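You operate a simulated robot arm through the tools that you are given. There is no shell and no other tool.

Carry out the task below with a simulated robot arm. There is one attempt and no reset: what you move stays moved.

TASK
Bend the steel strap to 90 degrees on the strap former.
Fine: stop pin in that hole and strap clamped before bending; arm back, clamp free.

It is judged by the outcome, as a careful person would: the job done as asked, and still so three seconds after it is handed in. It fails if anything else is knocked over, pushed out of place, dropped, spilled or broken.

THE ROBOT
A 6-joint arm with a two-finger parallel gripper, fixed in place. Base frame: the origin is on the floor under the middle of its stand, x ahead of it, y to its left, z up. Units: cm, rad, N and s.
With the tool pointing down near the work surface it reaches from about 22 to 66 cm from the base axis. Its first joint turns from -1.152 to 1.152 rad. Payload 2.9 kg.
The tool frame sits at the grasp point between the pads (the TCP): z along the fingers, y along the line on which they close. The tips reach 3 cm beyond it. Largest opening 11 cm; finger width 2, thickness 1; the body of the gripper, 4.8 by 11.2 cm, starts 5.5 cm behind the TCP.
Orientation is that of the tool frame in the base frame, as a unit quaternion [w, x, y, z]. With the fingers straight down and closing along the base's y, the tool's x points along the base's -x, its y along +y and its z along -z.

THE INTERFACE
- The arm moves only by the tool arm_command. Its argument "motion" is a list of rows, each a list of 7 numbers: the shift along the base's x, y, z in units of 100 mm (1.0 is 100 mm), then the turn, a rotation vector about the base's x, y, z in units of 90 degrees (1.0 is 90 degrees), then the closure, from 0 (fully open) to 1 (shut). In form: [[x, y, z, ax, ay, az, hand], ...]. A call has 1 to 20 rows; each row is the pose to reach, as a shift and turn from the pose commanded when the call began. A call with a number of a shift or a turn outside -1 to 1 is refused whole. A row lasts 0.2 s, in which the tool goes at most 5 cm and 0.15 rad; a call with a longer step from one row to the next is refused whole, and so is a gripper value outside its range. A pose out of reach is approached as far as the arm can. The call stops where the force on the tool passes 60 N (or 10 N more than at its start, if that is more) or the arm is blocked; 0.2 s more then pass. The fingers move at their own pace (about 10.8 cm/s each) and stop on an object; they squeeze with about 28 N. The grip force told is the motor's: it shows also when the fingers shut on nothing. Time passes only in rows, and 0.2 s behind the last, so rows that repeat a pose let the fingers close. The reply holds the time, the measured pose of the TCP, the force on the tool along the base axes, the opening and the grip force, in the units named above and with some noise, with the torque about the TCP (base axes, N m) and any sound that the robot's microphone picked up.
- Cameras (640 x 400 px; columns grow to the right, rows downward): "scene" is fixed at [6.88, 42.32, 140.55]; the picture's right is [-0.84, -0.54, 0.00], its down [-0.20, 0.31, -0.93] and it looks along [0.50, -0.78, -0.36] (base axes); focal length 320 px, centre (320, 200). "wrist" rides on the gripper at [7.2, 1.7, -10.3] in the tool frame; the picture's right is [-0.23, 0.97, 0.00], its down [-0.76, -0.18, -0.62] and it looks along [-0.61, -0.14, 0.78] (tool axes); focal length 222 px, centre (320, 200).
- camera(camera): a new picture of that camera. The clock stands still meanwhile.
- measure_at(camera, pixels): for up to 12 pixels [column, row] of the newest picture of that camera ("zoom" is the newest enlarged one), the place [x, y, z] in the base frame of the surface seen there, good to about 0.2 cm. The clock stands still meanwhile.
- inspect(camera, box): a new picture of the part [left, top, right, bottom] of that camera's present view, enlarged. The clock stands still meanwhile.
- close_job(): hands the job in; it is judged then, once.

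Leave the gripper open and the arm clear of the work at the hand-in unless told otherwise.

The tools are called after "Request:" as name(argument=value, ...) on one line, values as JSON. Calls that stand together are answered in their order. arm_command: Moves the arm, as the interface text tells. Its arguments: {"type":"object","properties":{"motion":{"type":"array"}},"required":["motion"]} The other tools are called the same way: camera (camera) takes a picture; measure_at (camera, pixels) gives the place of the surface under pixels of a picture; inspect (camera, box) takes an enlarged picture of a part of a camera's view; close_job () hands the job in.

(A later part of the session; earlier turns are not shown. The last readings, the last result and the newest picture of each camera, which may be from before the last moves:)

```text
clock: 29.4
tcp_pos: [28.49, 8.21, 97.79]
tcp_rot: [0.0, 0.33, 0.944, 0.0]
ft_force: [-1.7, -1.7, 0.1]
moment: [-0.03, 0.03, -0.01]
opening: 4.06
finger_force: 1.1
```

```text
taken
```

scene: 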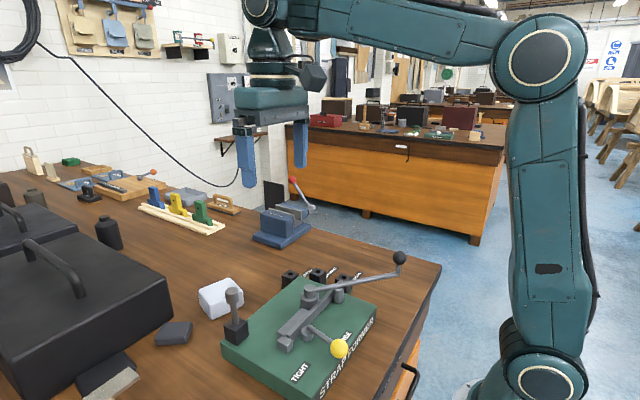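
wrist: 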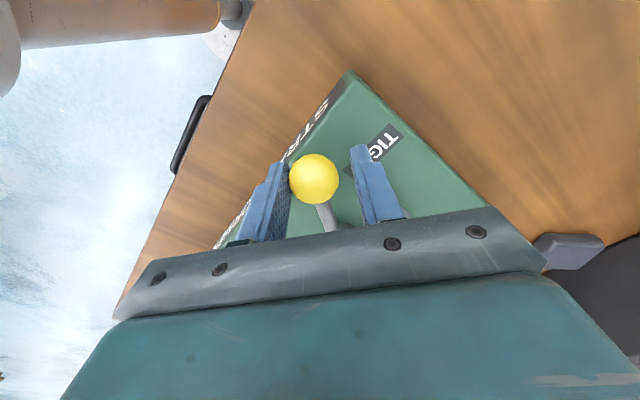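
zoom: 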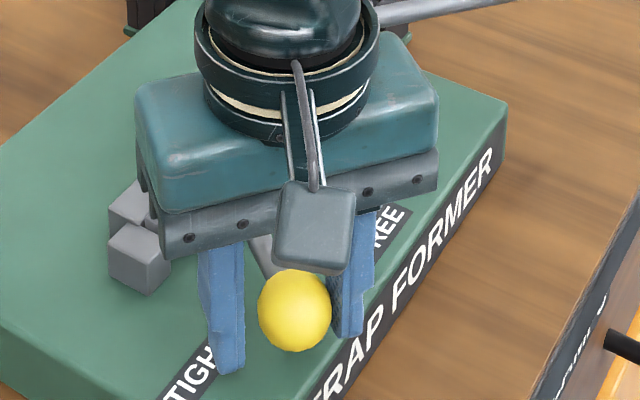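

The handle follows with about 2 N. I continue another 25 degrees toward TIGHT.

Request:
arm_command(motion=[[0.0385, 0.0445, 0, 0, 0, -0.0556, 0.64], [0.081, 0.0855, 0, 0, 0, -0.1111, 0.64], [0.1265, 0.1226, 0, 0, 0, -0.1667, 0.64], [0.1753, 0.1556, 0, 0, 0, -0.2222, 0.64], [0.2267, 0.1842, 0, 0, 0, -0.2778, 0.64]])

Request:
inspect(camera="scene", box=[230, 280, 390, 380])

Request:
camera(camera="wrist")

```text
clock: 30.6
tcp_pos: [30.8, 10.15, 97.83]
tcp_rot: [0.0, 0.526, 0.851, -0.001]
ft_force: [-0.8, 0.5, -0.2]
moment: [-0.02, 0.04, -0.04]
opening: 4.02
finger_force: 1.2
```

```text
4.00 times, centred on (310, 330) of scene
```

zoom: 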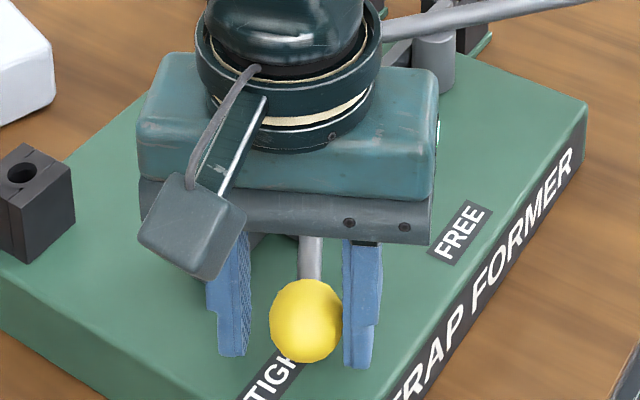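

```text
taken
```

wrist: 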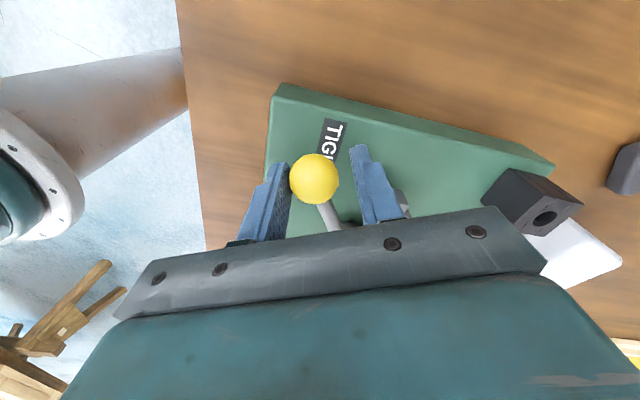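

No clear resistance yet and the handle isn't over the TIGHT label's centre line. Another 10 degrees.

Request:
arm_command(motion=[[0.027, 0.0125, 0, 0, 0, -0.0278, 0.64], [0.0538, 0.0241, 0, 0, 0, -0.0556, 0.64], [0.081, 0.034, 0, 0, 0, -0.0833, 0.64], [0.1094, 0.0434, 0, 0, 0, -0.1111, 0.64]])

Request:
inspect(camera="scene", box=[230, 280, 390, 380])

```text
clock: 31.6
tcp_pos: [31.91, 10.46, 97.95]
tcp_rot: [0.0, 0.598, 0.802, 0.0]
ft_force: [-1.9, 0.1, 0.2]
moment: [0.06, 0.06, -0.04]
opening: 4.08
finger_force: 1.3
```

```text
4.00 times, centred on (310, 330) of scene
```

zoom: 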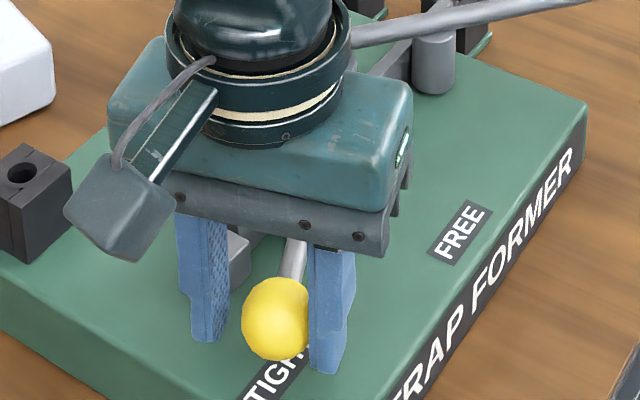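

Still light (≈2 N). I go on in small steps looking for the tight stop.

Request:
arm_command(motion=[[0.0285, 0.0075, 0, 0, 0, -0.0278, 0.64], [0.0571, 0.0143, 0, 0, 0, -0.0556, 0.64], [0.086, 0.0195, 0, 0, 0, -0.0833, 0.64], [0.1153, 0.0236, 0, 0, 0, -0.1111, 0.64]])

Request:
inspect(camera="scene", box=[230, 280, 390, 380])

Request:
camera(camera="wrist")

```text
clock: 32.6
tcp_pos: [33.02, 10.81, 97.79]
tcp_rot: [0.0, 0.666, 0.746, 0.0]
ft_force: [-2.6, 0.7, -2.2]
moment: [0.03, 0.04, -0.05]
opening: 4.1
finger_force: 0.9
```

```text
4.00 times, centred on (310, 330) of scene
```

zoom: 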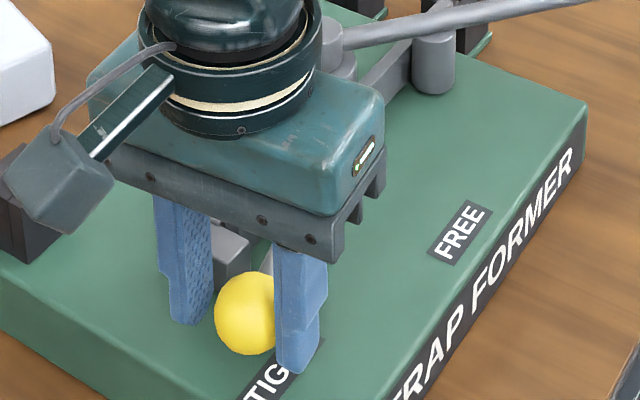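

```text
taken
```

wrist: 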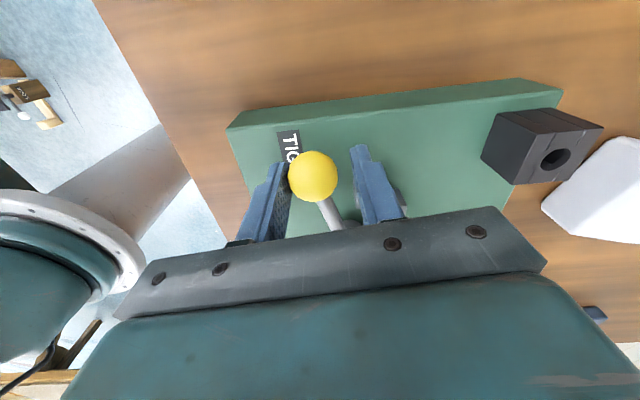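

The handle is now ≈80° and past the TIGHT label's bearing with little resistance. Before pushing on I'll lift off and look at the cam and strap from above.

Request:
arm_command(motion=[[-0.005, 0, 0, 0, 0, 0, 0.5], [-0.005, 0, 0, 0, 0, 0, 0.5], [-0.005, 0, 0.25, 0, 0, 0, 0.5], [-0.005, 0, 0.6, 0, 0, 0, 0.5], [-0.005, 0, 1.0, 0, 0, 0, 0.5]])

Request:
arm_command(motion=[[0, 0, 0.2, 0, 0, 0.08, 0.5], [-0.05, 0, 0.4, 0, 0, 0.16, 0.5], [-0.1, 0, 0.6, 0, 0, 0.24, 0.5], [-0.15, 0, 0.6, 0, 0, 0.32, 0.5], [-0.2, 0, 0.6, 0, 0, 0.4, 0.5], [-0.2, 0, 0.6, 0, 0, 0.48, 0.5], [-0.2, 0, 0.6, 0, 0, 0.56, 0.5], [-0.2, 0, 0.6, 0, 0, 0.64, 0.5], [-0.2, 0, 0.6, 0, 0, 0.72, 0.5], [-0.2, 0, 0.6, 0, 0, 0.8, 0.5], [-0.2, 0, 0.6, 0, 0, 0.88, 0.5], [-0.2, 0, 0.6, 0, 0, 0.926, 0.5]])

Request:
camera(camera="wrist")

Request:
inspect(camera="scene", box=[210, 240, 450, 390])

```text
clock: 33.8
tcp_pos: [32.94, 10.79, 107.76]
tcp_rot: [0.0, 0.666, 0.746, -0.001]
ft_force: [0.4, 0.0, 0.4]
moment: [0.0, 0.02, 0.0]
opening: 5.51
finger_force: 0.1
```

```text
clock: 36.4
tcp_pos: [31.14, 10.8, 113.81]
tcp_rot: [0.0, -0.001, 1.0, 0.0]
ft_force: [0.1, 0.5, -0.3]
moment: [-0.02, 0.01, 0.0]
opening: 5.5
finger_force: 0.1
```

```text
taken
```

wrist: 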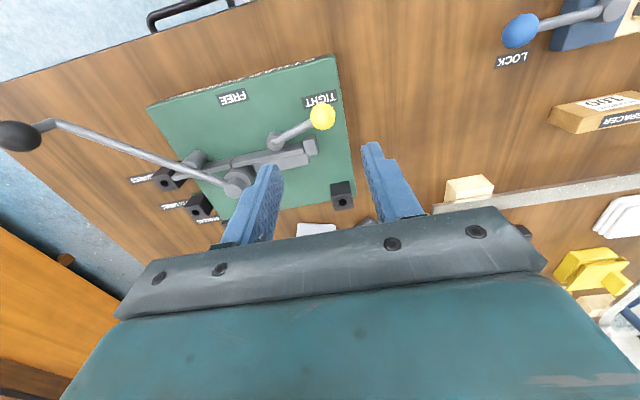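

```text
2.67 times, centred on (330, 315) of scene
```

zoom: 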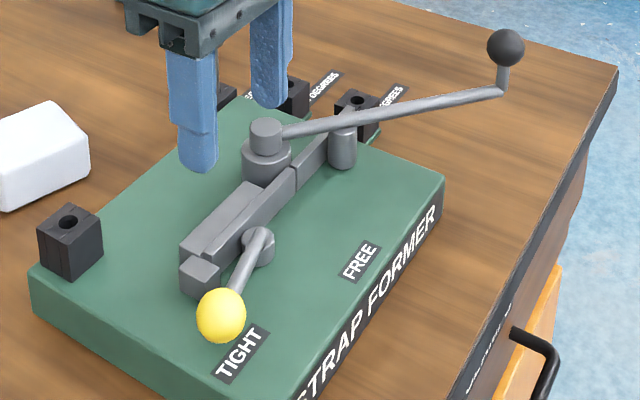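

I'll enlarge the clamp region and measure the knob and cam now.

Request:
inspect(camera="wrist", box=[220, 80, 348, 160])

Request:
measure_at(camera="wrist", pixels=[[322, 116], [316, 116], [328, 116], [322, 110], [322, 122], [290, 132], [276, 140], [272, 143], [310, 146], [303, 128]])

```text
5.00 times, centred on (284, 120) of wrist
```

zoom: 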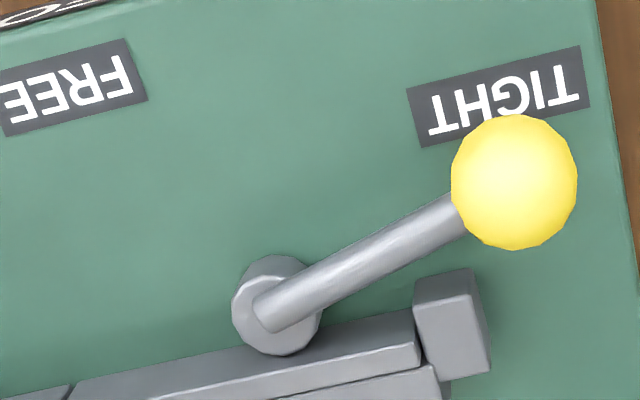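

```text
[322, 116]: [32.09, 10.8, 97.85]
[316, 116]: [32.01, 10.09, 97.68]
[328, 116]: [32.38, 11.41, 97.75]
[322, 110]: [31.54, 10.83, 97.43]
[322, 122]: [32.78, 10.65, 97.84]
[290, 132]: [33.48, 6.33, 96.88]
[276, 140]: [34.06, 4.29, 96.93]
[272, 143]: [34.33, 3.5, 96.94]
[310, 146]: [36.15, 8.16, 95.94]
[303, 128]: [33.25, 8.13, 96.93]
```

The handle is at ≈78° now, with the knob at (32.5, 10.7). I want to find the true tight stop. I'll close the fingers into a post, come down on the trailing (-x) side of the knob and push it on from behind.

Request:
arm_command(motion=[[-0.1, -0.04, -0.1, 0, 0, 0.07, 1], [-0.19, -0.078, -0.3, 0, 0, 0.133, 1], [-0.19, -0.078, -0.5, 0, 0, 0.133, 1], [-0.19, -0.078, -0.8, 0, 0, 0.133, 1], [-0.19, -0.078, -1.0, 0, 0, 0.133, 1]])

Request:
arm_command(motion=[[0, 0, -0.2, 0, 0, 0, 1], [0, 0, -0.4, 0, 0, 0, 1], [0, 0, -0.6, 0, 0, 0, 1], [0, 0, -0.6, 0, 0, 0, 1]])

Request:
inspect(camera="scene", box=[230, 280, 390, 380])

Request:
camera(camera="wrist")

```text
clock: 37.6
tcp_pos: [29.14, 9.88, 103.68]
tcp_rot: [0.001, -0.103, 0.995, 0.0]
ft_force: [-0.4, 0.4, -0.4]
moment: [-0.02, 0.01, 0.02]
opening: 0.0
finger_force: 27.9
```

```text
clock: 38.6
tcp_pos: [29.08, 10.01, 97.78]
tcp_rot: [0.001, -0.104, 0.995, 0.0]
ft_force: [0.1, -0.1, -0.9]
moment: [-0.02, -0.01, 0.0]
opening: 0.03
finger_force: 27.8
```

```text
4.00 times, centred on (310, 330) of scene
```

zoom: 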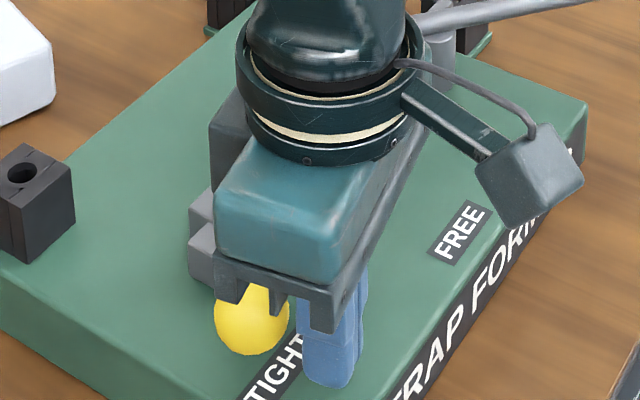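

```text
taken
```

wrist: 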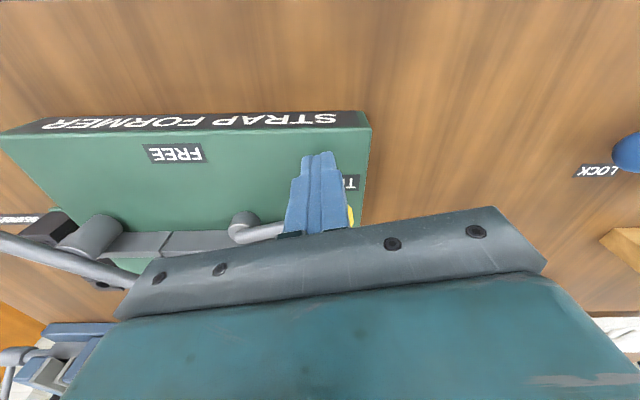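

The closed post is just behind the knob. Pushing forward along the arc in small steps, up to ~88°.

Request:
arm_command(motion=[[0.05, 0.01, 0, 0, 0, 0, 1], [0.093, 0.02, 0, 0, 0, 0, 1], [0.12, 0.036, 0, 0, 0, -0.028, 1], [0.148, 0.052, 0, 0, 0, -0.0556, 1], [0.177, 0.066, 0, 0, 0, -0.083, 1], [0.206, 0.079, 0, 0, 0, -0.111, 1]])

Request:
inspect(camera="scene", box=[230, 280, 390, 380])

```text
clock: 40.0
tcp_pos: [31.07, 10.98, 97.79]
tcp_rot: [0.001, -0.016, 1.0, 0.0]
ft_force: [-0.8, 1.0, -0.8]
moment: [-0.01, -0.02, 0.02]
opening: 0.0
finger_force: 28.3
```

```text
4.00 times, centred on (310, 330) of scene
```

zoom: 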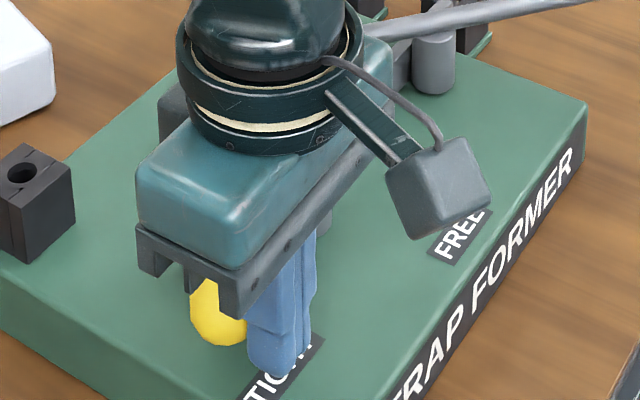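

The knob still moves with ≈1 N. I continue to ~98°.

Request:
arm_command(motion=[[0.03, 0.011, 0, 0, 0, -0.028, 1], [0.06, 0.021, 0, 0, 0, -0.0556, 1], [0.091, 0.03, 0, 0, 0, -0.083, 1], [0.122, 0.038, 0, 0, 0, -0.111, 1]])

Request:
inspect(camera="scene", box=[230, 280, 390, 380])

```text
clock: 41.0
tcp_pos: [32.05, 11.1, 97.76]
tcp_rot: [-0.004, 0.069, 0.998, -0.001]
ft_force: [-29.2, -0.1, 11.2]
moment: [0.02, 0.29, 0.0]
opening: 0.04
finger_force: 28.0
```

```text
4.00 times, centred on (310, 330) of scene
```

zoom: 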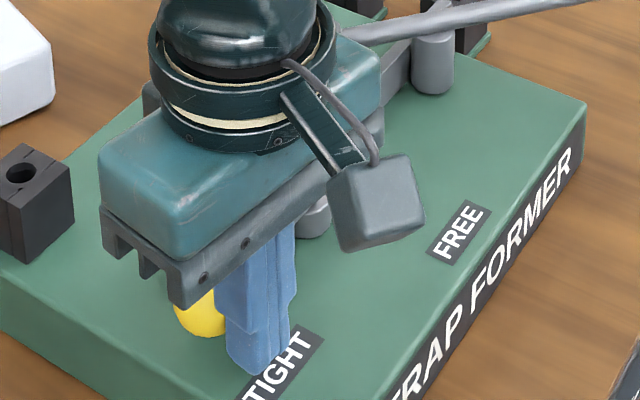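

Resistance now: 29 N against the push, with the handle at about 95°. I'll press slightly more to confirm that it's the end stop rather than friction.

Request:
arm_command(motion=[[0.01, 0.002, 0, 0, 0, 0, 1], [0.018, 0.003, 0, 0, 0, 0, 1], [0.018, 0.003, 0, 0, 0, 0, 1]])

```text
clock: 41.8
tcp_pos: [32.12, 11.01, 97.72]
tcp_rot: [-0.006, 0.069, 0.998, -0.002]
ft_force: [-40.5, 5.2, 19.1]
moment: [0.01, 0.38, 0.11]
opening: 0.0
finger_force: 28.4
```

Force climbed to 40 N with almost no movement: that's the tight stop. Backing off the knob and rising for a look.

Request:
arm_command(motion=[[-0.06, -0.01, 0, 0, 0, 0, 1], [-0.15, -0.02, 0, 0, 0, 0, 1], [-0.2, -0.02, 0.2, 0, 0, 0, 1], [-0.2, -0.02, 0.6, 0, 0, 0, 1], [-0.2, -0.02, 1.0, 0, 0, 0.05, 1]])

Request:
arm_command(motion=[[0.05, -0.2, 0.2, 0, 0, 0.04, 1], [0.1, -0.4, 0.4, 0, 0, 0.04, 1], [0.1, -0.6, 0.5, 0, 0, 0.04, 1]])

Request:
camera(camera="wrist")

Request:
inspect(camera="scene", box=[210, 240, 450, 390])

```text
clock: 43.0
tcp_pos: [30.76, 10.95, 107.71]
tcp_rot: [0.0, 0.031, 1.0, 0.0]
ft_force: [-0.5, -0.3, -0.1]
moment: [0.0, -0.03, 0.02]
opening: 0.02
finger_force: 27.9
```

```text
clock: 43.8
tcp_pos: [31.68, 4.97, 112.76]
tcp_rot: [0.001, -0.001, 1.0, 0.0]
ft_force: [-0.2, 0.0, 0.3]
moment: [0.02, 0.0, 0.02]
opening: 0.0
finger_force: 27.8
```

```text
taken
```

wrist: 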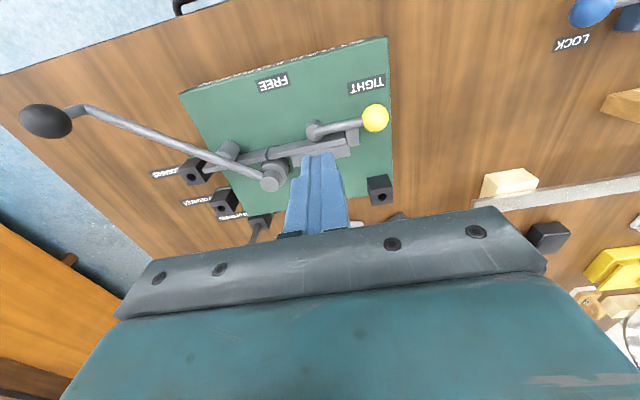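

```text
2.67 times, centred on (330, 315) of scene
```

zoom: 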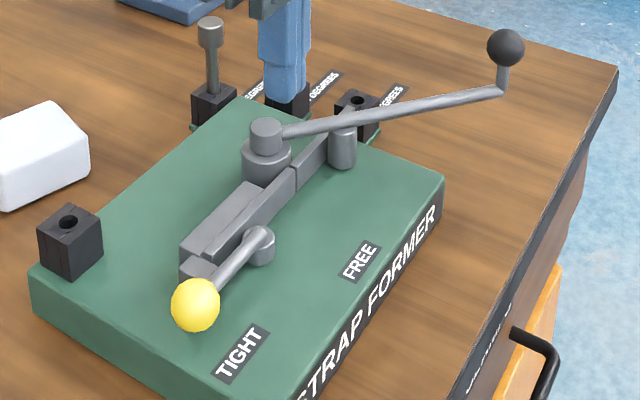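

The handle is now parallel to the strap. I'll look closely at the clamp and get the strap/lever geometry for the bend.

Request:
inspect(camera="wrist", box=[240, 80, 400, 180])

Request:
inspect(camera="wrist", box=[10, 80, 300, 220])

Request:
measure_at(camera="wrist", pixels=[[47, 122], [85, 108], [120, 122], [150, 135], [180, 148], [200, 156], [230, 168], [268, 175], [275, 183], [228, 147], [215, 165], [375, 117]])

```text
4.00 times, centred on (320, 130) of wrist
```

zoom: 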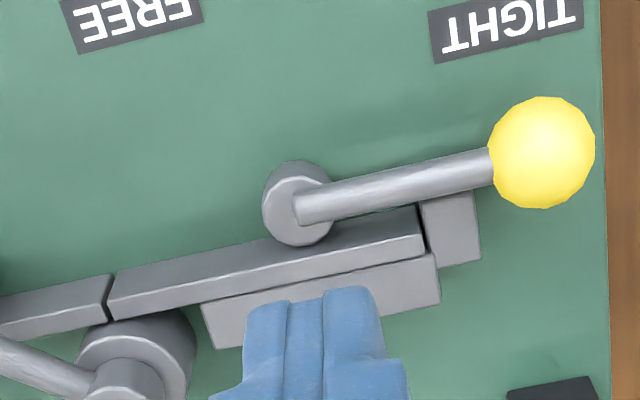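

```text
2.21 times, centred on (155, 150) of wrist
```

zoom: 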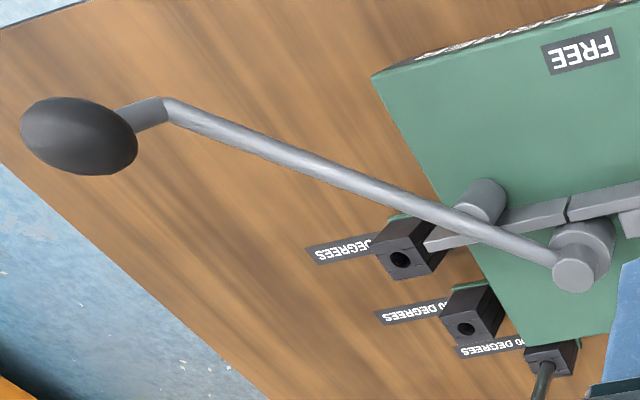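

```text
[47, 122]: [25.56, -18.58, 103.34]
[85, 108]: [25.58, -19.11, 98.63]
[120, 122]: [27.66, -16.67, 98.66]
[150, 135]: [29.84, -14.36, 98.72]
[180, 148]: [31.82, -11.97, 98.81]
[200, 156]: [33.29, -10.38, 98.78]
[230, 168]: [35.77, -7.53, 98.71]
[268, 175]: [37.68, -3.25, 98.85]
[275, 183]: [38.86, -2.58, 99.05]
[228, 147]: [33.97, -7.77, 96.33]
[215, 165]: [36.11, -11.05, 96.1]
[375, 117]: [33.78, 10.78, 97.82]
```

The clamp is tight: the cam presses the strap and the handle sits at its stop. The lever rod runs from the pivot ≈(39, -3.4) to the riser (25.6, -19.1), top z 98.8; ball centre ≈(25.6, -19.8, 102.3). Next I bring the closed fingers over to the rod's near (-x) side, turned about -41° so the finger face is flush to the rod.

Request:
arm_command(motion=[[-0.07, -0.25, 0, 0, 0, -0.08, 1], [-0.14, -0.5, 0, 0, 0, -0.16, 1], [-0.21, -0.75, 0, 0, 0, -0.24, 1], [-0.28, -0.98, 0, 0, 0, -0.32, 1]])

Request:
arm_command(motion=[[-0.07, -0.25, 0, 0, 0, -0.07, 1], [-0.14, -0.5, 0, 0, 0, -0.139, 1], [-0.21, -0.75, 0, 0, 0, -0.139, 1], [-0.282, -0.972, -0.1, 0, 0, -0.139, 1], [-0.282, -0.972, -0.3, 0, 0, -0.139, 1]])

Request:
camera(camera="wrist")

Request:
inspect(camera="scene", box=[260, 200, 420, 300])

```text
clock: 44.8
tcp_pos: [28.84, -4.88, 112.87]
tcp_rot: [0.0, 0.25, 0.968, 0.0]
ft_force: [0.3, -0.9, 0.4]
moment: [0.0, -0.02, -0.01]
opening: 0.0
finger_force: 27.8
```

```text
clock: 46.0
tcp_pos: [25.9, -14.65, 109.72]
tcp_rot: [0.001, 0.352, 0.936, 0.0]
ft_force: [0.7, -0.1, -0.6]
moment: [0.01, 0.04, 0.0]
opening: 0.04
finger_force: 28.2
```

```text
taken
```

wrist: 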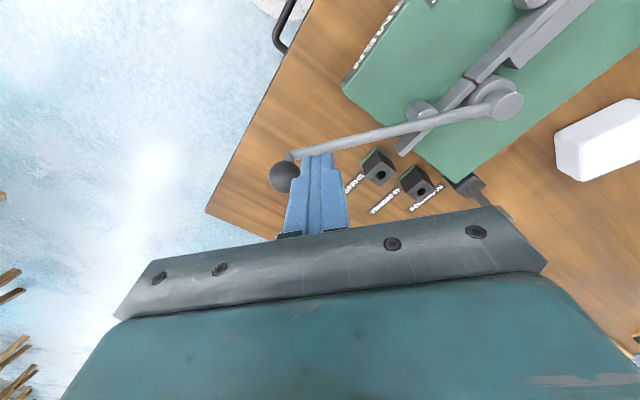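

```text
4.00 times, centred on (340, 250) of scene
```

zoom: 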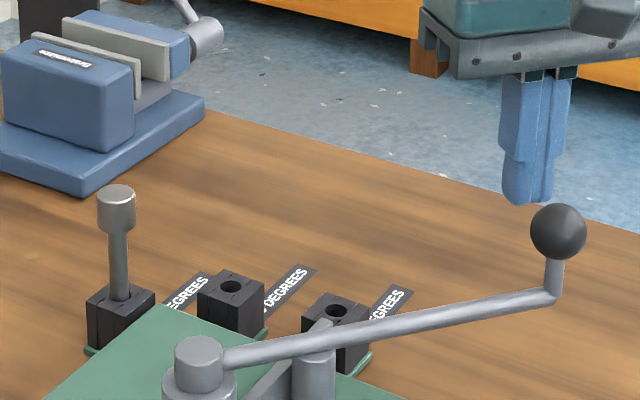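

The rod passes about 2.7 cm ahead of the fingers and the ball is 4 cm off to the side, so the way down is clear. Descending to z≈99.8, tips beside the rod.

Request:
arm_command(motion=[[0, 0, -0.25, 0, 0, 0, 1], [0, 0, -0.5, 0, 0, 0, 1], [0, 0, -0.75, 0, 0, 0, 1], [0, 0, -0.9, 0, 0, 0, 1], [0, 0, -0.99, 0, 0, 0, 1], [0, 0, -0.99, 0, 0, 0, 1]])

Request:
camera(camera="wrist")

Request:
inspect(camera="scene", box=[260, 200, 420, 300])

```text
clock: 47.4
tcp_pos: [25.88, -14.46, 99.97]
tcp_rot: [-0.001, 0.353, 0.936, 0.0]
ft_force: [0.9, -0.5, -0.3]
moment: [-0.01, 0.02, -0.01]
opening: 0.01
finger_force: 28.1
```

```text
taken
```

wrist: 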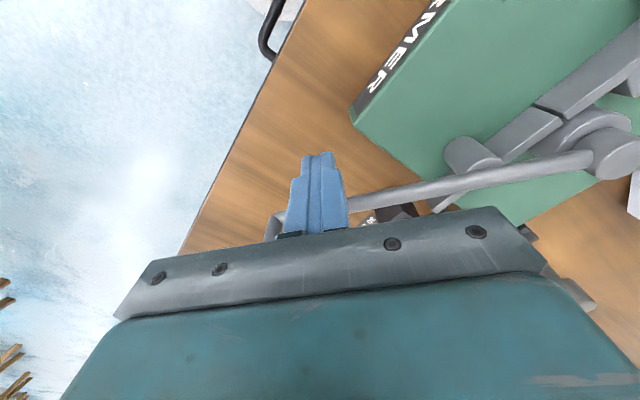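

```text
4.00 times, centred on (340, 250) of scene
```

zoom: 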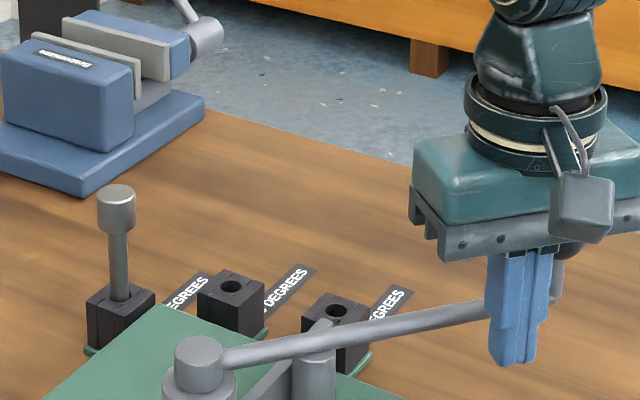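

The fingers stand on the trailing side of the rod. I start pushing the lever along its arc, turning the tool with it — first about 16°, at a gentle pace.

Request:
arm_command(motion=[[0.05, -0.045, 0, 0, 0, 0.007, 1], [0.102, -0.094, 0, 0, 0, 0.0144, 1], [0.157, -0.144, 0, 0, 0, 0.042, 1], [0.212, -0.194, 0, 0, 0, 0.07, 1], [0.27, -0.24, 0, 0, 0, 0.098, 1], [0.33, -0.285, 0, 0, 0, 0.1256, 1], [0.393, -0.325, 0, 0, 0, 0.153, 1], [0.456, -0.364, 0, 0, 0, 0.181, 1]])

Request:
inspect(camera="scene", box=[220, 210, 420, 335])

Request:
camera(camera="wrist")

```text
clock: 49.2
tcp_pos: [30.65, -18.21, 99.92]
tcp_rot: [0.002, 0.215, 0.977, 0.0]
ft_force: [-0.8, 0.1, -1.3]
moment: [-0.01, 0.01, 0.0]
opening: 0.0
finger_force: 27.9
```

```text
3.20 times, centred on (320, 272) of scene
```

zoom: 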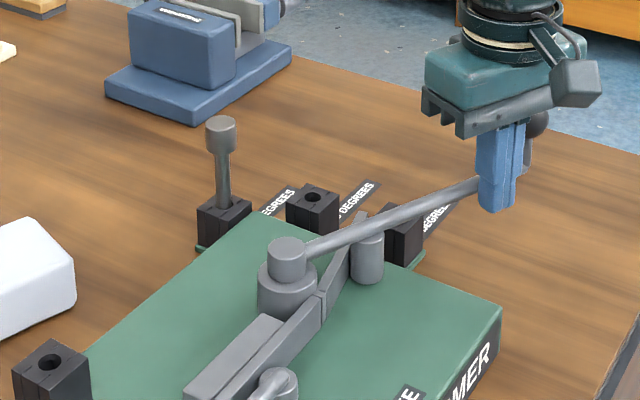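

```text
taken
```

wrist: 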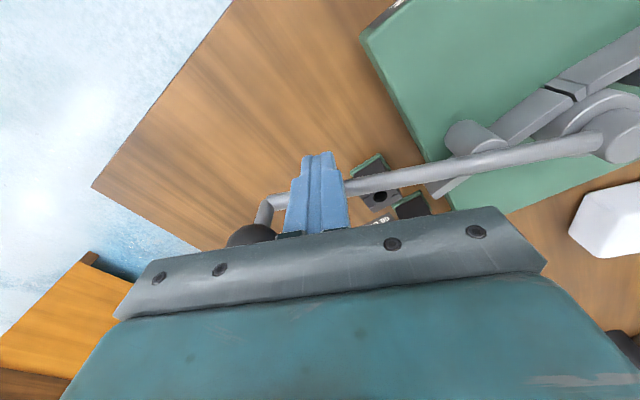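

The lever follows with very little force and the strap's free end is starting to turn. I push on to about 0°.

Request:
arm_command(motion=[[0.0655, -0.035, 0, 0, 0, 0.0278, 1], [0.132, -0.0685, 0, 0, 0, 0.0556, 1], [0.2, -0.0975, 0, 0, 0, 0.0833, 1], [0.27, -0.125, 0, 0, 0, 0.1111, 1], [0.34, -0.1485, 0, 0, 0, 0.1389, 1], [0.412, -0.1696, 0, 0, 0, 0.1667, 1], [0.484, -0.1865, 0, 0, 0, 0.1944, 1], [0.557, -0.2015, 0, 0, 0, 0.2222, 1], [0.631, -0.212, 0, 0, 0, 0.25, 1], [0.705, -0.2206, 0, 0, 0, 0.2778, 1]])

Request:
inspect(camera="scene", box=[220, 210, 420, 335])

Request:
camera(camera="wrist")

```text
clock: 51.4
tcp_pos: [37.71, -20.45, 99.92]
tcp_rot: [0.0, -0.001, 1.0, -0.001]
ft_force: [-0.3, 0.2, 0.5]
moment: [0.01, -0.04, -0.02]
opening: 0.01
finger_force: 28.0
```

```text
3.20 times, centred on (320, 272) of scene
```

zoom: 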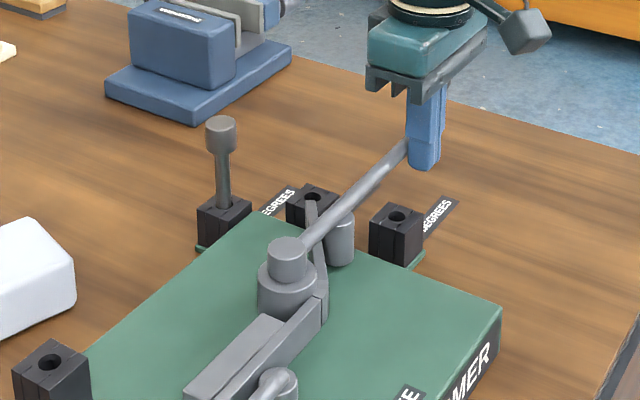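

```text
taken
```

wrist: 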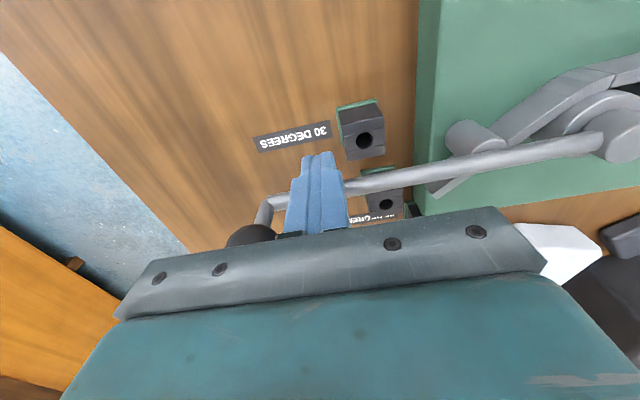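

The strap is forming around the pivot. On to 30°, well short of the pin.

Request:
arm_command(motion=[[0.0744, -0.0045, 0, 0, 0, 0.0278, 1], [0.1488, -0.0061, 0, 0, 0, 0.0556, 1], [0.223, -0.004, 0, 0, 0, 0.0833, 1], [0.2973, 0.0006, 0, 0, 0, 0.1111, 1], [0.3715, 0.009, 0, 0, 0, 0.1389, 1], [0.4449, 0.0205, 0, 0, 0, 0.1667, 1], [0.518, 0.035, 0, 0, 0, 0.1944, 1], [0.59, 0.0529, 0, 0, 0, 0.2222, 1], [0.6615, 0.074, 0, 0, 0, 0.25, 1], [0.732, 0.098, 0, 0, 0, 0.2778, 1], [0.801, 0.1255, 0, 0, 0, 0.3056, 1], [0.8694, 0.1553, 0, 0, 0, 0.3333, 1]])

Request:
inspect(camera="scene", box=[220, 210, 420, 335])

Request:
camera(camera="wrist")

```text
clock: 54.0
tcp_pos: [46.29, -18.88, 99.92]
tcp_rot: [-0.001, -0.26, 0.966, 0.0]
ft_force: [-1.1, 0.1, -0.6]
moment: [-0.02, 0.07, -0.01]
opening: 0.0
finger_force: 27.7
```

```text
3.20 times, centred on (320, 272) of scene
```

zoom: 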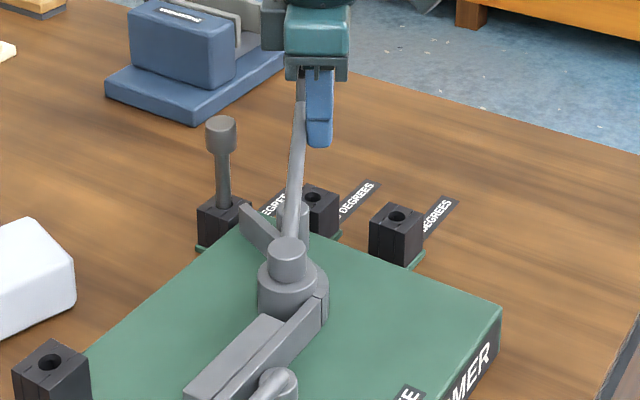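

```text
taken
```

wrist: 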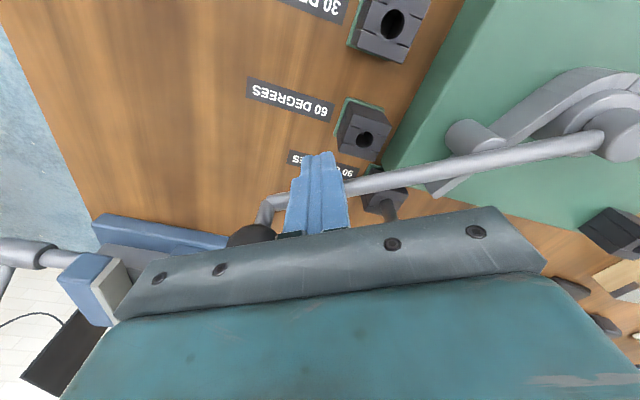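

Lever at 30° with light force. Before the last stretch I check clearance between the gripper/ball path and the blue vise.

Request:
measure_at(camera="scene", pixels=[[300, 232], [262, 240], [280, 248], [275, 215], [307, 215], [310, 222], [290, 225], [289, 250], [288, 262]])

Request:
camera(camera="scene")

```text
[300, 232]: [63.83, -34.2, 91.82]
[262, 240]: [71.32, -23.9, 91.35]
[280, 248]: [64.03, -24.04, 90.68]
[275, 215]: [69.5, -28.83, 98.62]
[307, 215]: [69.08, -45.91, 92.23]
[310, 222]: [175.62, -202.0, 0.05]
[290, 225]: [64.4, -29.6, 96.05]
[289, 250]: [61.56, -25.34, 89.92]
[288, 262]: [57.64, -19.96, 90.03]
```

```text
taken
```

scene: 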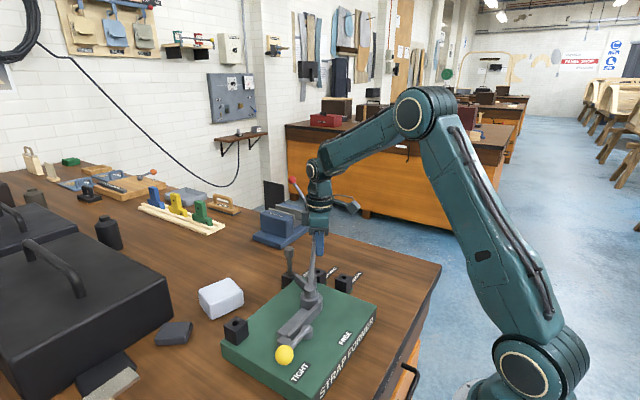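

The vise is 8+ cm beyond the swing. I continue to 45°, still before the pin.

Request:
arm_command(motion=[[0.0665, 0.0335, 0, 0, 0, 0.0278, 1], [0.1319, 0.0689, 0, 0, 0, 0.0556, 1], [0.1955, 0.108, 0, 0, 0, 0.0833, 1], [0.2573, 0.1493, 0, 0, 0, 0.1111, 1], [0.317, 0.1935, 0, 0, 0, 0.1389, 1], [0.3752, 0.2401, 0, 0, 0, 0.1667, 1]])

Request:
inspect(camera="scene", box=[220, 210, 420, 335])

Request:
camera(camera="wrist")

```text
clock: 55.4
tcp_pos: [50.08, -16.44, 99.93]
tcp_rot: [0.002, -0.383, 0.924, -0.001]
ft_force: [-1.2, -0.6, 0.1]
moment: [0.01, 0.0, 0.0]
opening: 0.01
finger_force: 27.9
```

```text
3.20 times, centred on (320, 272) of scene
```

zoom: 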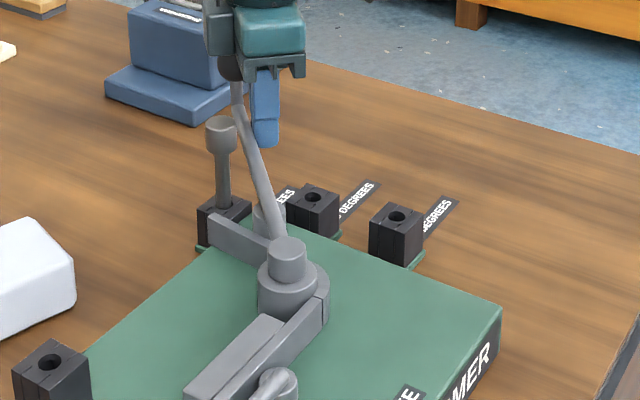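

```text
taken
```

wrist: 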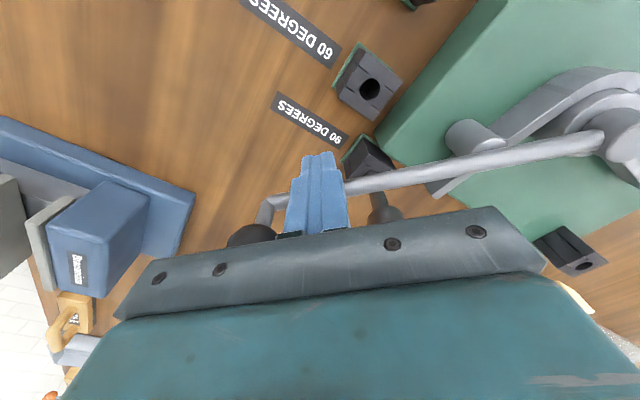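

Rod is now close to the pin. I go in finer steps to 50°, checking force.

Request:
arm_command(motion=[[0.028, 0.0245, 0, 0, 0, 0.0139, 1], [0.0555, 0.0495, 0, 0, 0, 0.0278, 1], [0.0825, 0.075, 0, 0, 0, 0.0417, 1], [0.1094, 0.1007, 0, 0, 0, 0.0556, 1]])

Request:
inspect(camera="scene", box=[240, 210, 360, 285])

Request:
inspect(camera="wrist", box=[300, 100, 620, 300])

```text
clock: 56.4
tcp_pos: [51.18, -15.47, 99.89]
tcp_rot: [0.002, -0.423, 0.906, 0.001]
ft_force: [-0.4, -0.4, -0.2]
moment: [0.02, 0.02, -0.01]
opening: 0.02
finger_force: 27.9
```

```text
5.33 times, centred on (300, 248) of scene
```

zoom: 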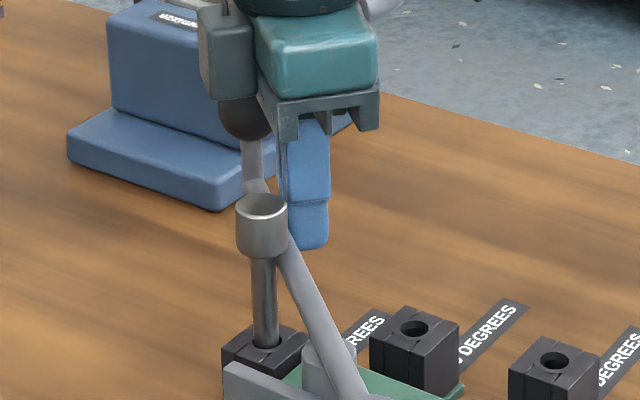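

```text
2.00 times, centred on (460, 200) of wrist
```

zoom: 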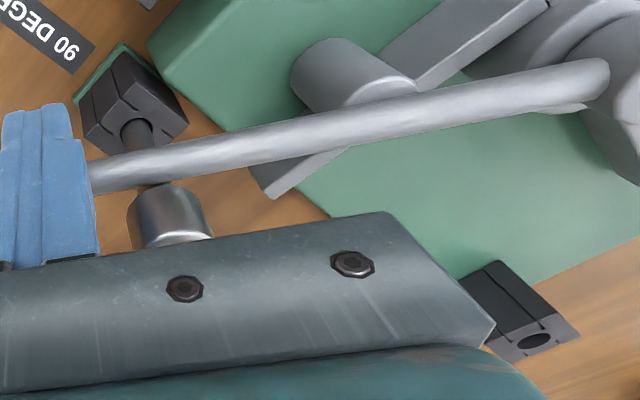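

Rod is just short of the pin shaft, no contact yet. Continue with very small steps, looking for the stop.

Request:
arm_command(motion=[[0.0128, 0.0135, 0, 0, 0, 0.007, 1], [0.0255, 0.027, 0, 0, 0, 0.0139, 1], [0.038, 0.0405, 0, 0, 0, 0.0208, 1]])

```text
clock: 57.2
tcp_pos: [51.4, -14.99, 99.96]
tcp_rot: [0.001, -0.438, 0.899, 0.0]
ft_force: [-1.5, -0.9, 0.1]
moment: [0.02, 0.07, 0.02]
opening: 0.0
finger_force: 28.0
```

Request:
arm_command(motion=[[0.0128, 0.0135, 0, 0, 0, 0.007, 1], [0.0255, 0.027, 0, 0, 0, 0.0139, 1], [0.038, 0.0405, 0, 0, 0, 0.0208, 1]])

Request:
inspect(camera="wrist", box=[300, 100, 620, 300])

```text
clock: 58.0
tcp_pos: [51.82, -14.81, 100.01]
tcp_rot: [-0.001, -0.449, 0.893, 0.001]
ft_force: [-13.7, -13.1, 4.0]
moment: [-0.05, 0.37, 0.06]
opening: 0.01
finger_force: 28.8
```

```text
2.00 times, centred on (460, 200) of wrist
```

zoom: 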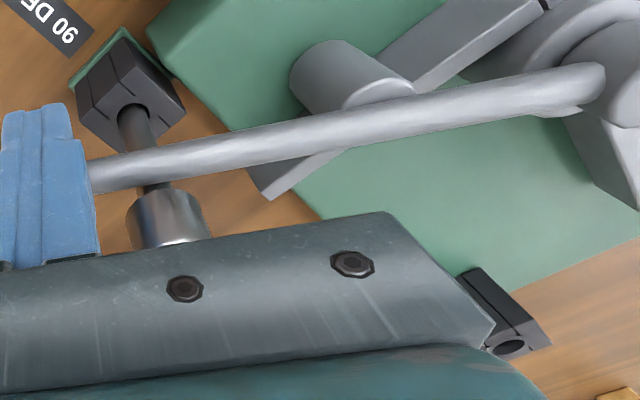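

Contact: 19 N, the rod rests against the pin. A slight additional press to be sure that the lever is fully home on the stop.

Request:
arm_command(motion=[[0.007, 0.0075, 0, 0, 0, 0, 1], [0.012, 0.013, 0, 0, 0, 0, 1], [0.012, 0.013, 0, 0, 0, 0, 1]])

Request:
inspect(camera="scene", box=[220, 230, 380, 330])

```text
clock: 58.8
tcp_pos: [51.65, -14.58, 99.98]
tcp_rot: [-0.001, -0.451, 0.893, 0.001]
ft_force: [-23.2, -19.8, 9.3]
moment: [-0.25, 0.5, 0.13]
opening: 0.0
finger_force: 27.7
```

```text
4.00 times, centred on (300, 280) of scene
```

zoom: 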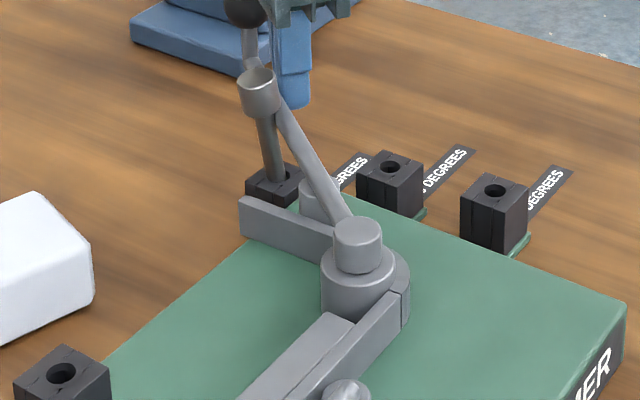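

30 N against the stop. I'll measure the strap's angle while the lever is home: points along the free leg's top edge and the clamped leg's top edge.

Request:
measure_at(camera="zoom", pixels=[[250, 204], [270, 213], [290, 222], [310, 231], [325, 238], [395, 300], [375, 319], [355, 338], [335, 357], [315, 376], [360, 235], [270, 80]])

Request:
inspect(camera="scene", box=[270, 270, 334, 310])

```text
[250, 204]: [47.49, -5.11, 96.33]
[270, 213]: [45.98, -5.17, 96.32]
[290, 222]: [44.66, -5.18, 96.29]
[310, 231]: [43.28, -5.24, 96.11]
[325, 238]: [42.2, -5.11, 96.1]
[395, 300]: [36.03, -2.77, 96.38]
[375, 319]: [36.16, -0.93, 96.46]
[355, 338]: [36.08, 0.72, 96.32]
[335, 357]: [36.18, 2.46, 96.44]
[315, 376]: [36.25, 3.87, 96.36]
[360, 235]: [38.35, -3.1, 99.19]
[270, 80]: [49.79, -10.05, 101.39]
```

```text
10.00 times, centred on (302, 290) of scene
```

zoom: 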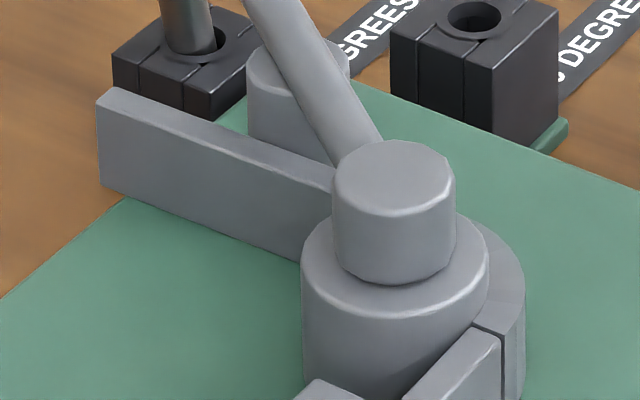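

Free leg runs along +x and clamped leg along +y: about 90°. Now the lever must go back. I back off the rod, rise over it, and look at where the lever and strap settle.

Request:
arm_command(motion=[[-0.02, -0.025, 0, 0, 0, 0, 1], [-0.05, -0.065, 0, 0, 0, 0, 1], [-0.06, -0.08, 0.2, 0, 0, 0, 1], [-0.06, -0.08, 0.4, 0, 0, 0, 1], [-0.06, -0.08, 0.65, 0, 0, 0, 1]])

Request:
inspect(camera="scene", box=[220, 230, 380, 330])

Request:
camera(camera="wrist")

```text
clock: 60.0
tcp_pos: [51.4, -15.24, 106.42]
tcp_rot: [0.001, -0.453, 0.892, 0.0]
ft_force: [0.8, -0.3, -0.2]
moment: [0.06, 0.01, -0.01]
opening: 0.02
finger_force: 28.1
```

```text
4.00 times, centred on (300, 280) of scene
```

zoom: 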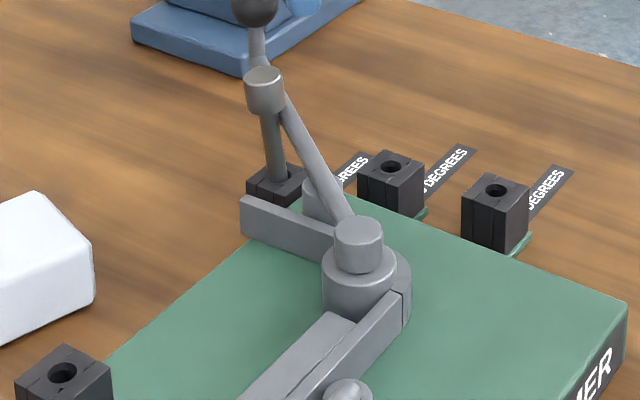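

```text
taken
```

wrist: 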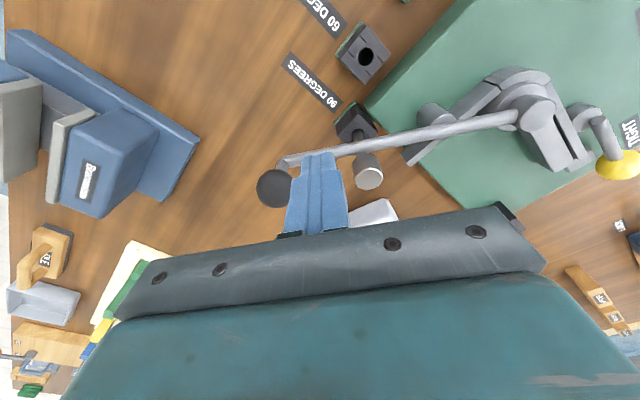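

The strap holds its bend. The picture suggests a sub-pixel shift of the former; I'll compare against the very first zoom using the same box.

Request:
inspect(camera="scene", box=[210, 240, 450, 390])

Request:
measure_at(camera="wrist", pixels=[[320, 153], [400, 135], [450, 125], [500, 118], [272, 187], [368, 178], [355, 118], [415, 155], [440, 130], [470, 105]])

```text
2.67 times, centred on (330, 315) of scene
```

zoom: 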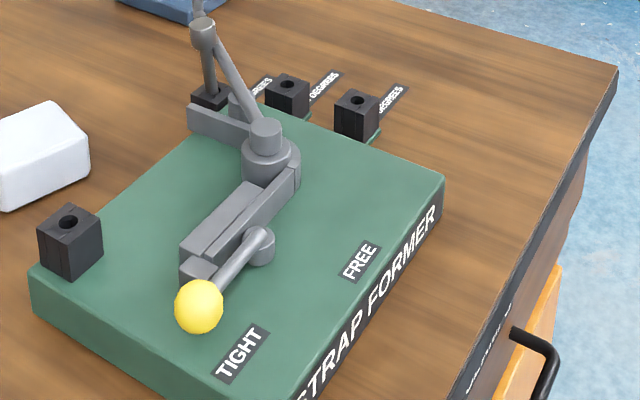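

```text
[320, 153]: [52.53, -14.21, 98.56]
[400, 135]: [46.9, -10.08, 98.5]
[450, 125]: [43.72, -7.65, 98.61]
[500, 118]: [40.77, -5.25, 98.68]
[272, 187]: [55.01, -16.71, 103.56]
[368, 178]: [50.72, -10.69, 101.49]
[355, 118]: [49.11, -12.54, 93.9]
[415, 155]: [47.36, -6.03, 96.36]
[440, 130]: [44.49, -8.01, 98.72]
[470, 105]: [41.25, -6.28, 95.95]
```

The former hasn't moved. The lever is at 52.7° (94° of travel) with the rod at (52.5,-14.2)…(40.8,-5.3). I now cross over the rod to its leading side, outside of the pin, and come down there.

Request:
arm_command(motion=[[0.08, 0.1, 0, 0, 0, 0, 1], [0.17, 0.21, 0, 0, 0, 0, 1], [0.25, 0.315, 0, 0, 0, 0, 1], [0.25, 0.315, -0.15, 0, 0, 0, 1], [0.25, 0.315, -0.15, 0, 0, 0, 1]])

Request:
camera(camera="wrist")

Request:
inspect(camera="scene", box=[210, 190, 370, 290])

```text
clock: 61.2
tcp_pos: [53.88, -12.14, 104.91]
tcp_rot: [0.001, -0.451, 0.892, 0.0]
ft_force: [-0.6, -0.7, 0.5]
moment: [-0.01, 0.01, -0.01]
opening: 0.0
finger_force: 27.7
```

```text
taken
```

wrist: 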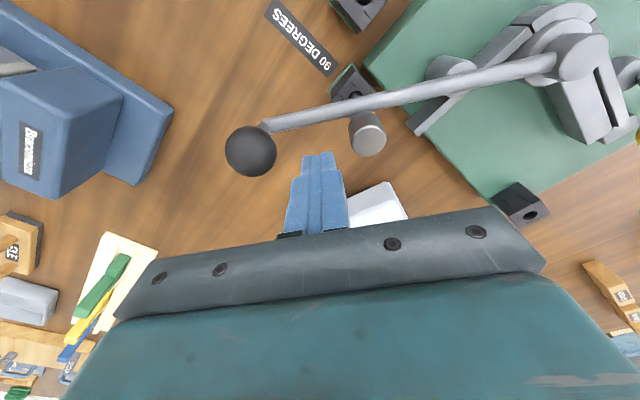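

```text
4.00 times, centred on (290, 240) of scene
```

zoom: 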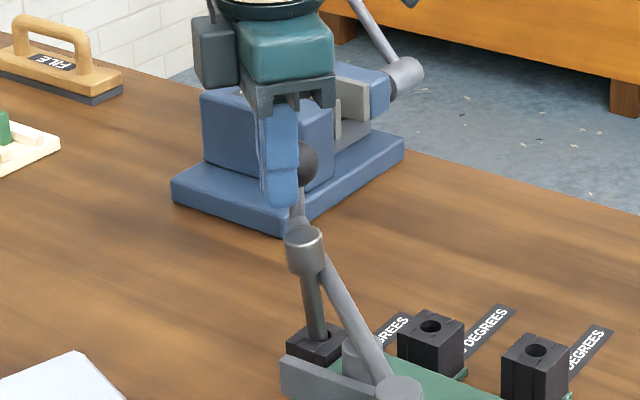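

Clear: rod 2.5 cm behind the fingers, pin knob 3.3 cm to the side. I descend to rod height and then start pushing the lever back, watching the pin.

Request:
arm_command(motion=[[0, 0, -0.2, 0, 0, 0, 1], [0, 0, -0.4, 0, 0, 0, 1], [0, 0, -0.5, 0, 0, 0, 1], [0, 0, -0.5, 0, 0, 0, 1]])

Request:
inspect(camera="scene", box=[210, 190, 370, 290])

Request:
camera(camera="wrist")

```text
clock: 62.2
tcp_pos: [53.74, -12.12, 99.84]
tcp_rot: [0.0, -0.453, 0.891, 0.0]
ft_force: [0.1, -0.5, 0.2]
moment: [-0.01, 0.0, 0.0]
opening: 0.01
finger_force: 28.3
```

```text
4.00 times, centred on (290, 240) of scene
```

zoom: 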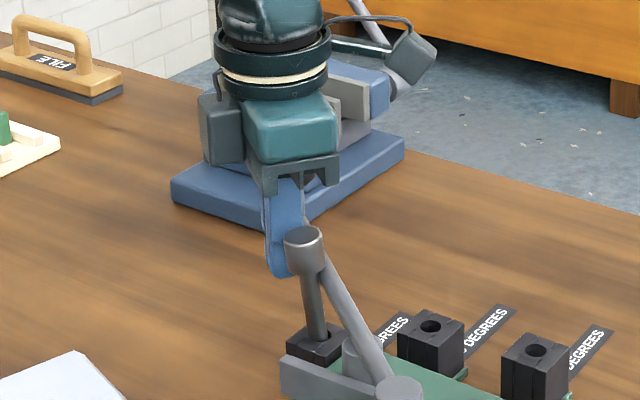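

```text
taken
```

wrist: 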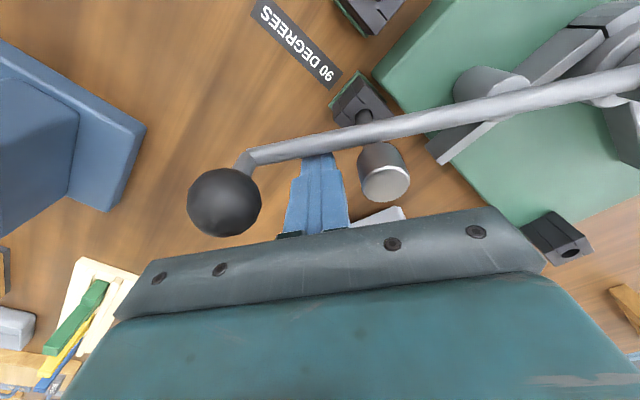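

The fingers are on the leading side of the rod. Pushing the lever back, first to about 35°.

Request:
arm_command(motion=[[-0.046, -0.063, 0, 0, 0, -0.02, 1], [-0.0916, -0.1267, 0, 0, 0, -0.041, 1], [-0.137, -0.187, 0, 0, 0, -0.069, 1], [-0.1824, -0.2446, 0, 0, 0, -0.0967, 1], [-0.233, -0.3, 0, 0, 0, -0.1245, 1], [-0.2831, -0.354, 0, 0, 0, -0.1522, 1], [-0.338, -0.406, 0, 0, 0, -0.18, 1], [-0.3931, -0.4544, 0, 0, 0, -0.2078, 1]])

Request:
inspect(camera="scene", box=[220, 210, 420, 335])

```text
clock: 64.0
tcp_pos: [49.84, -16.7, 99.9]
tcp_rot: [0.001, -0.3, 0.954, 0.0]
ft_force: [-0.4, 0.2, -0.7]
moment: [0.01, 0.02, 0.01]
opening: 0.02
finger_force: 27.7
```

```text
3.20 times, centred on (320, 272) of scene
```

zoom: 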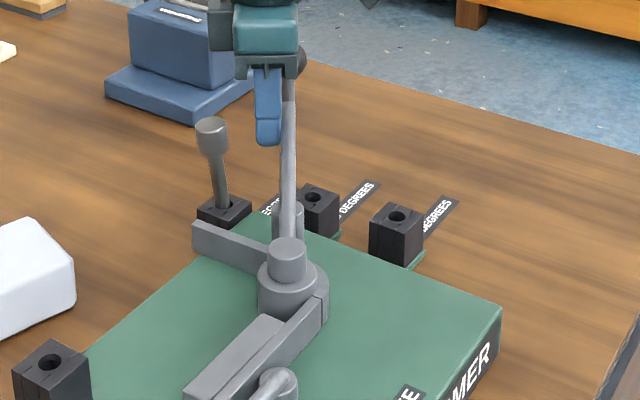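

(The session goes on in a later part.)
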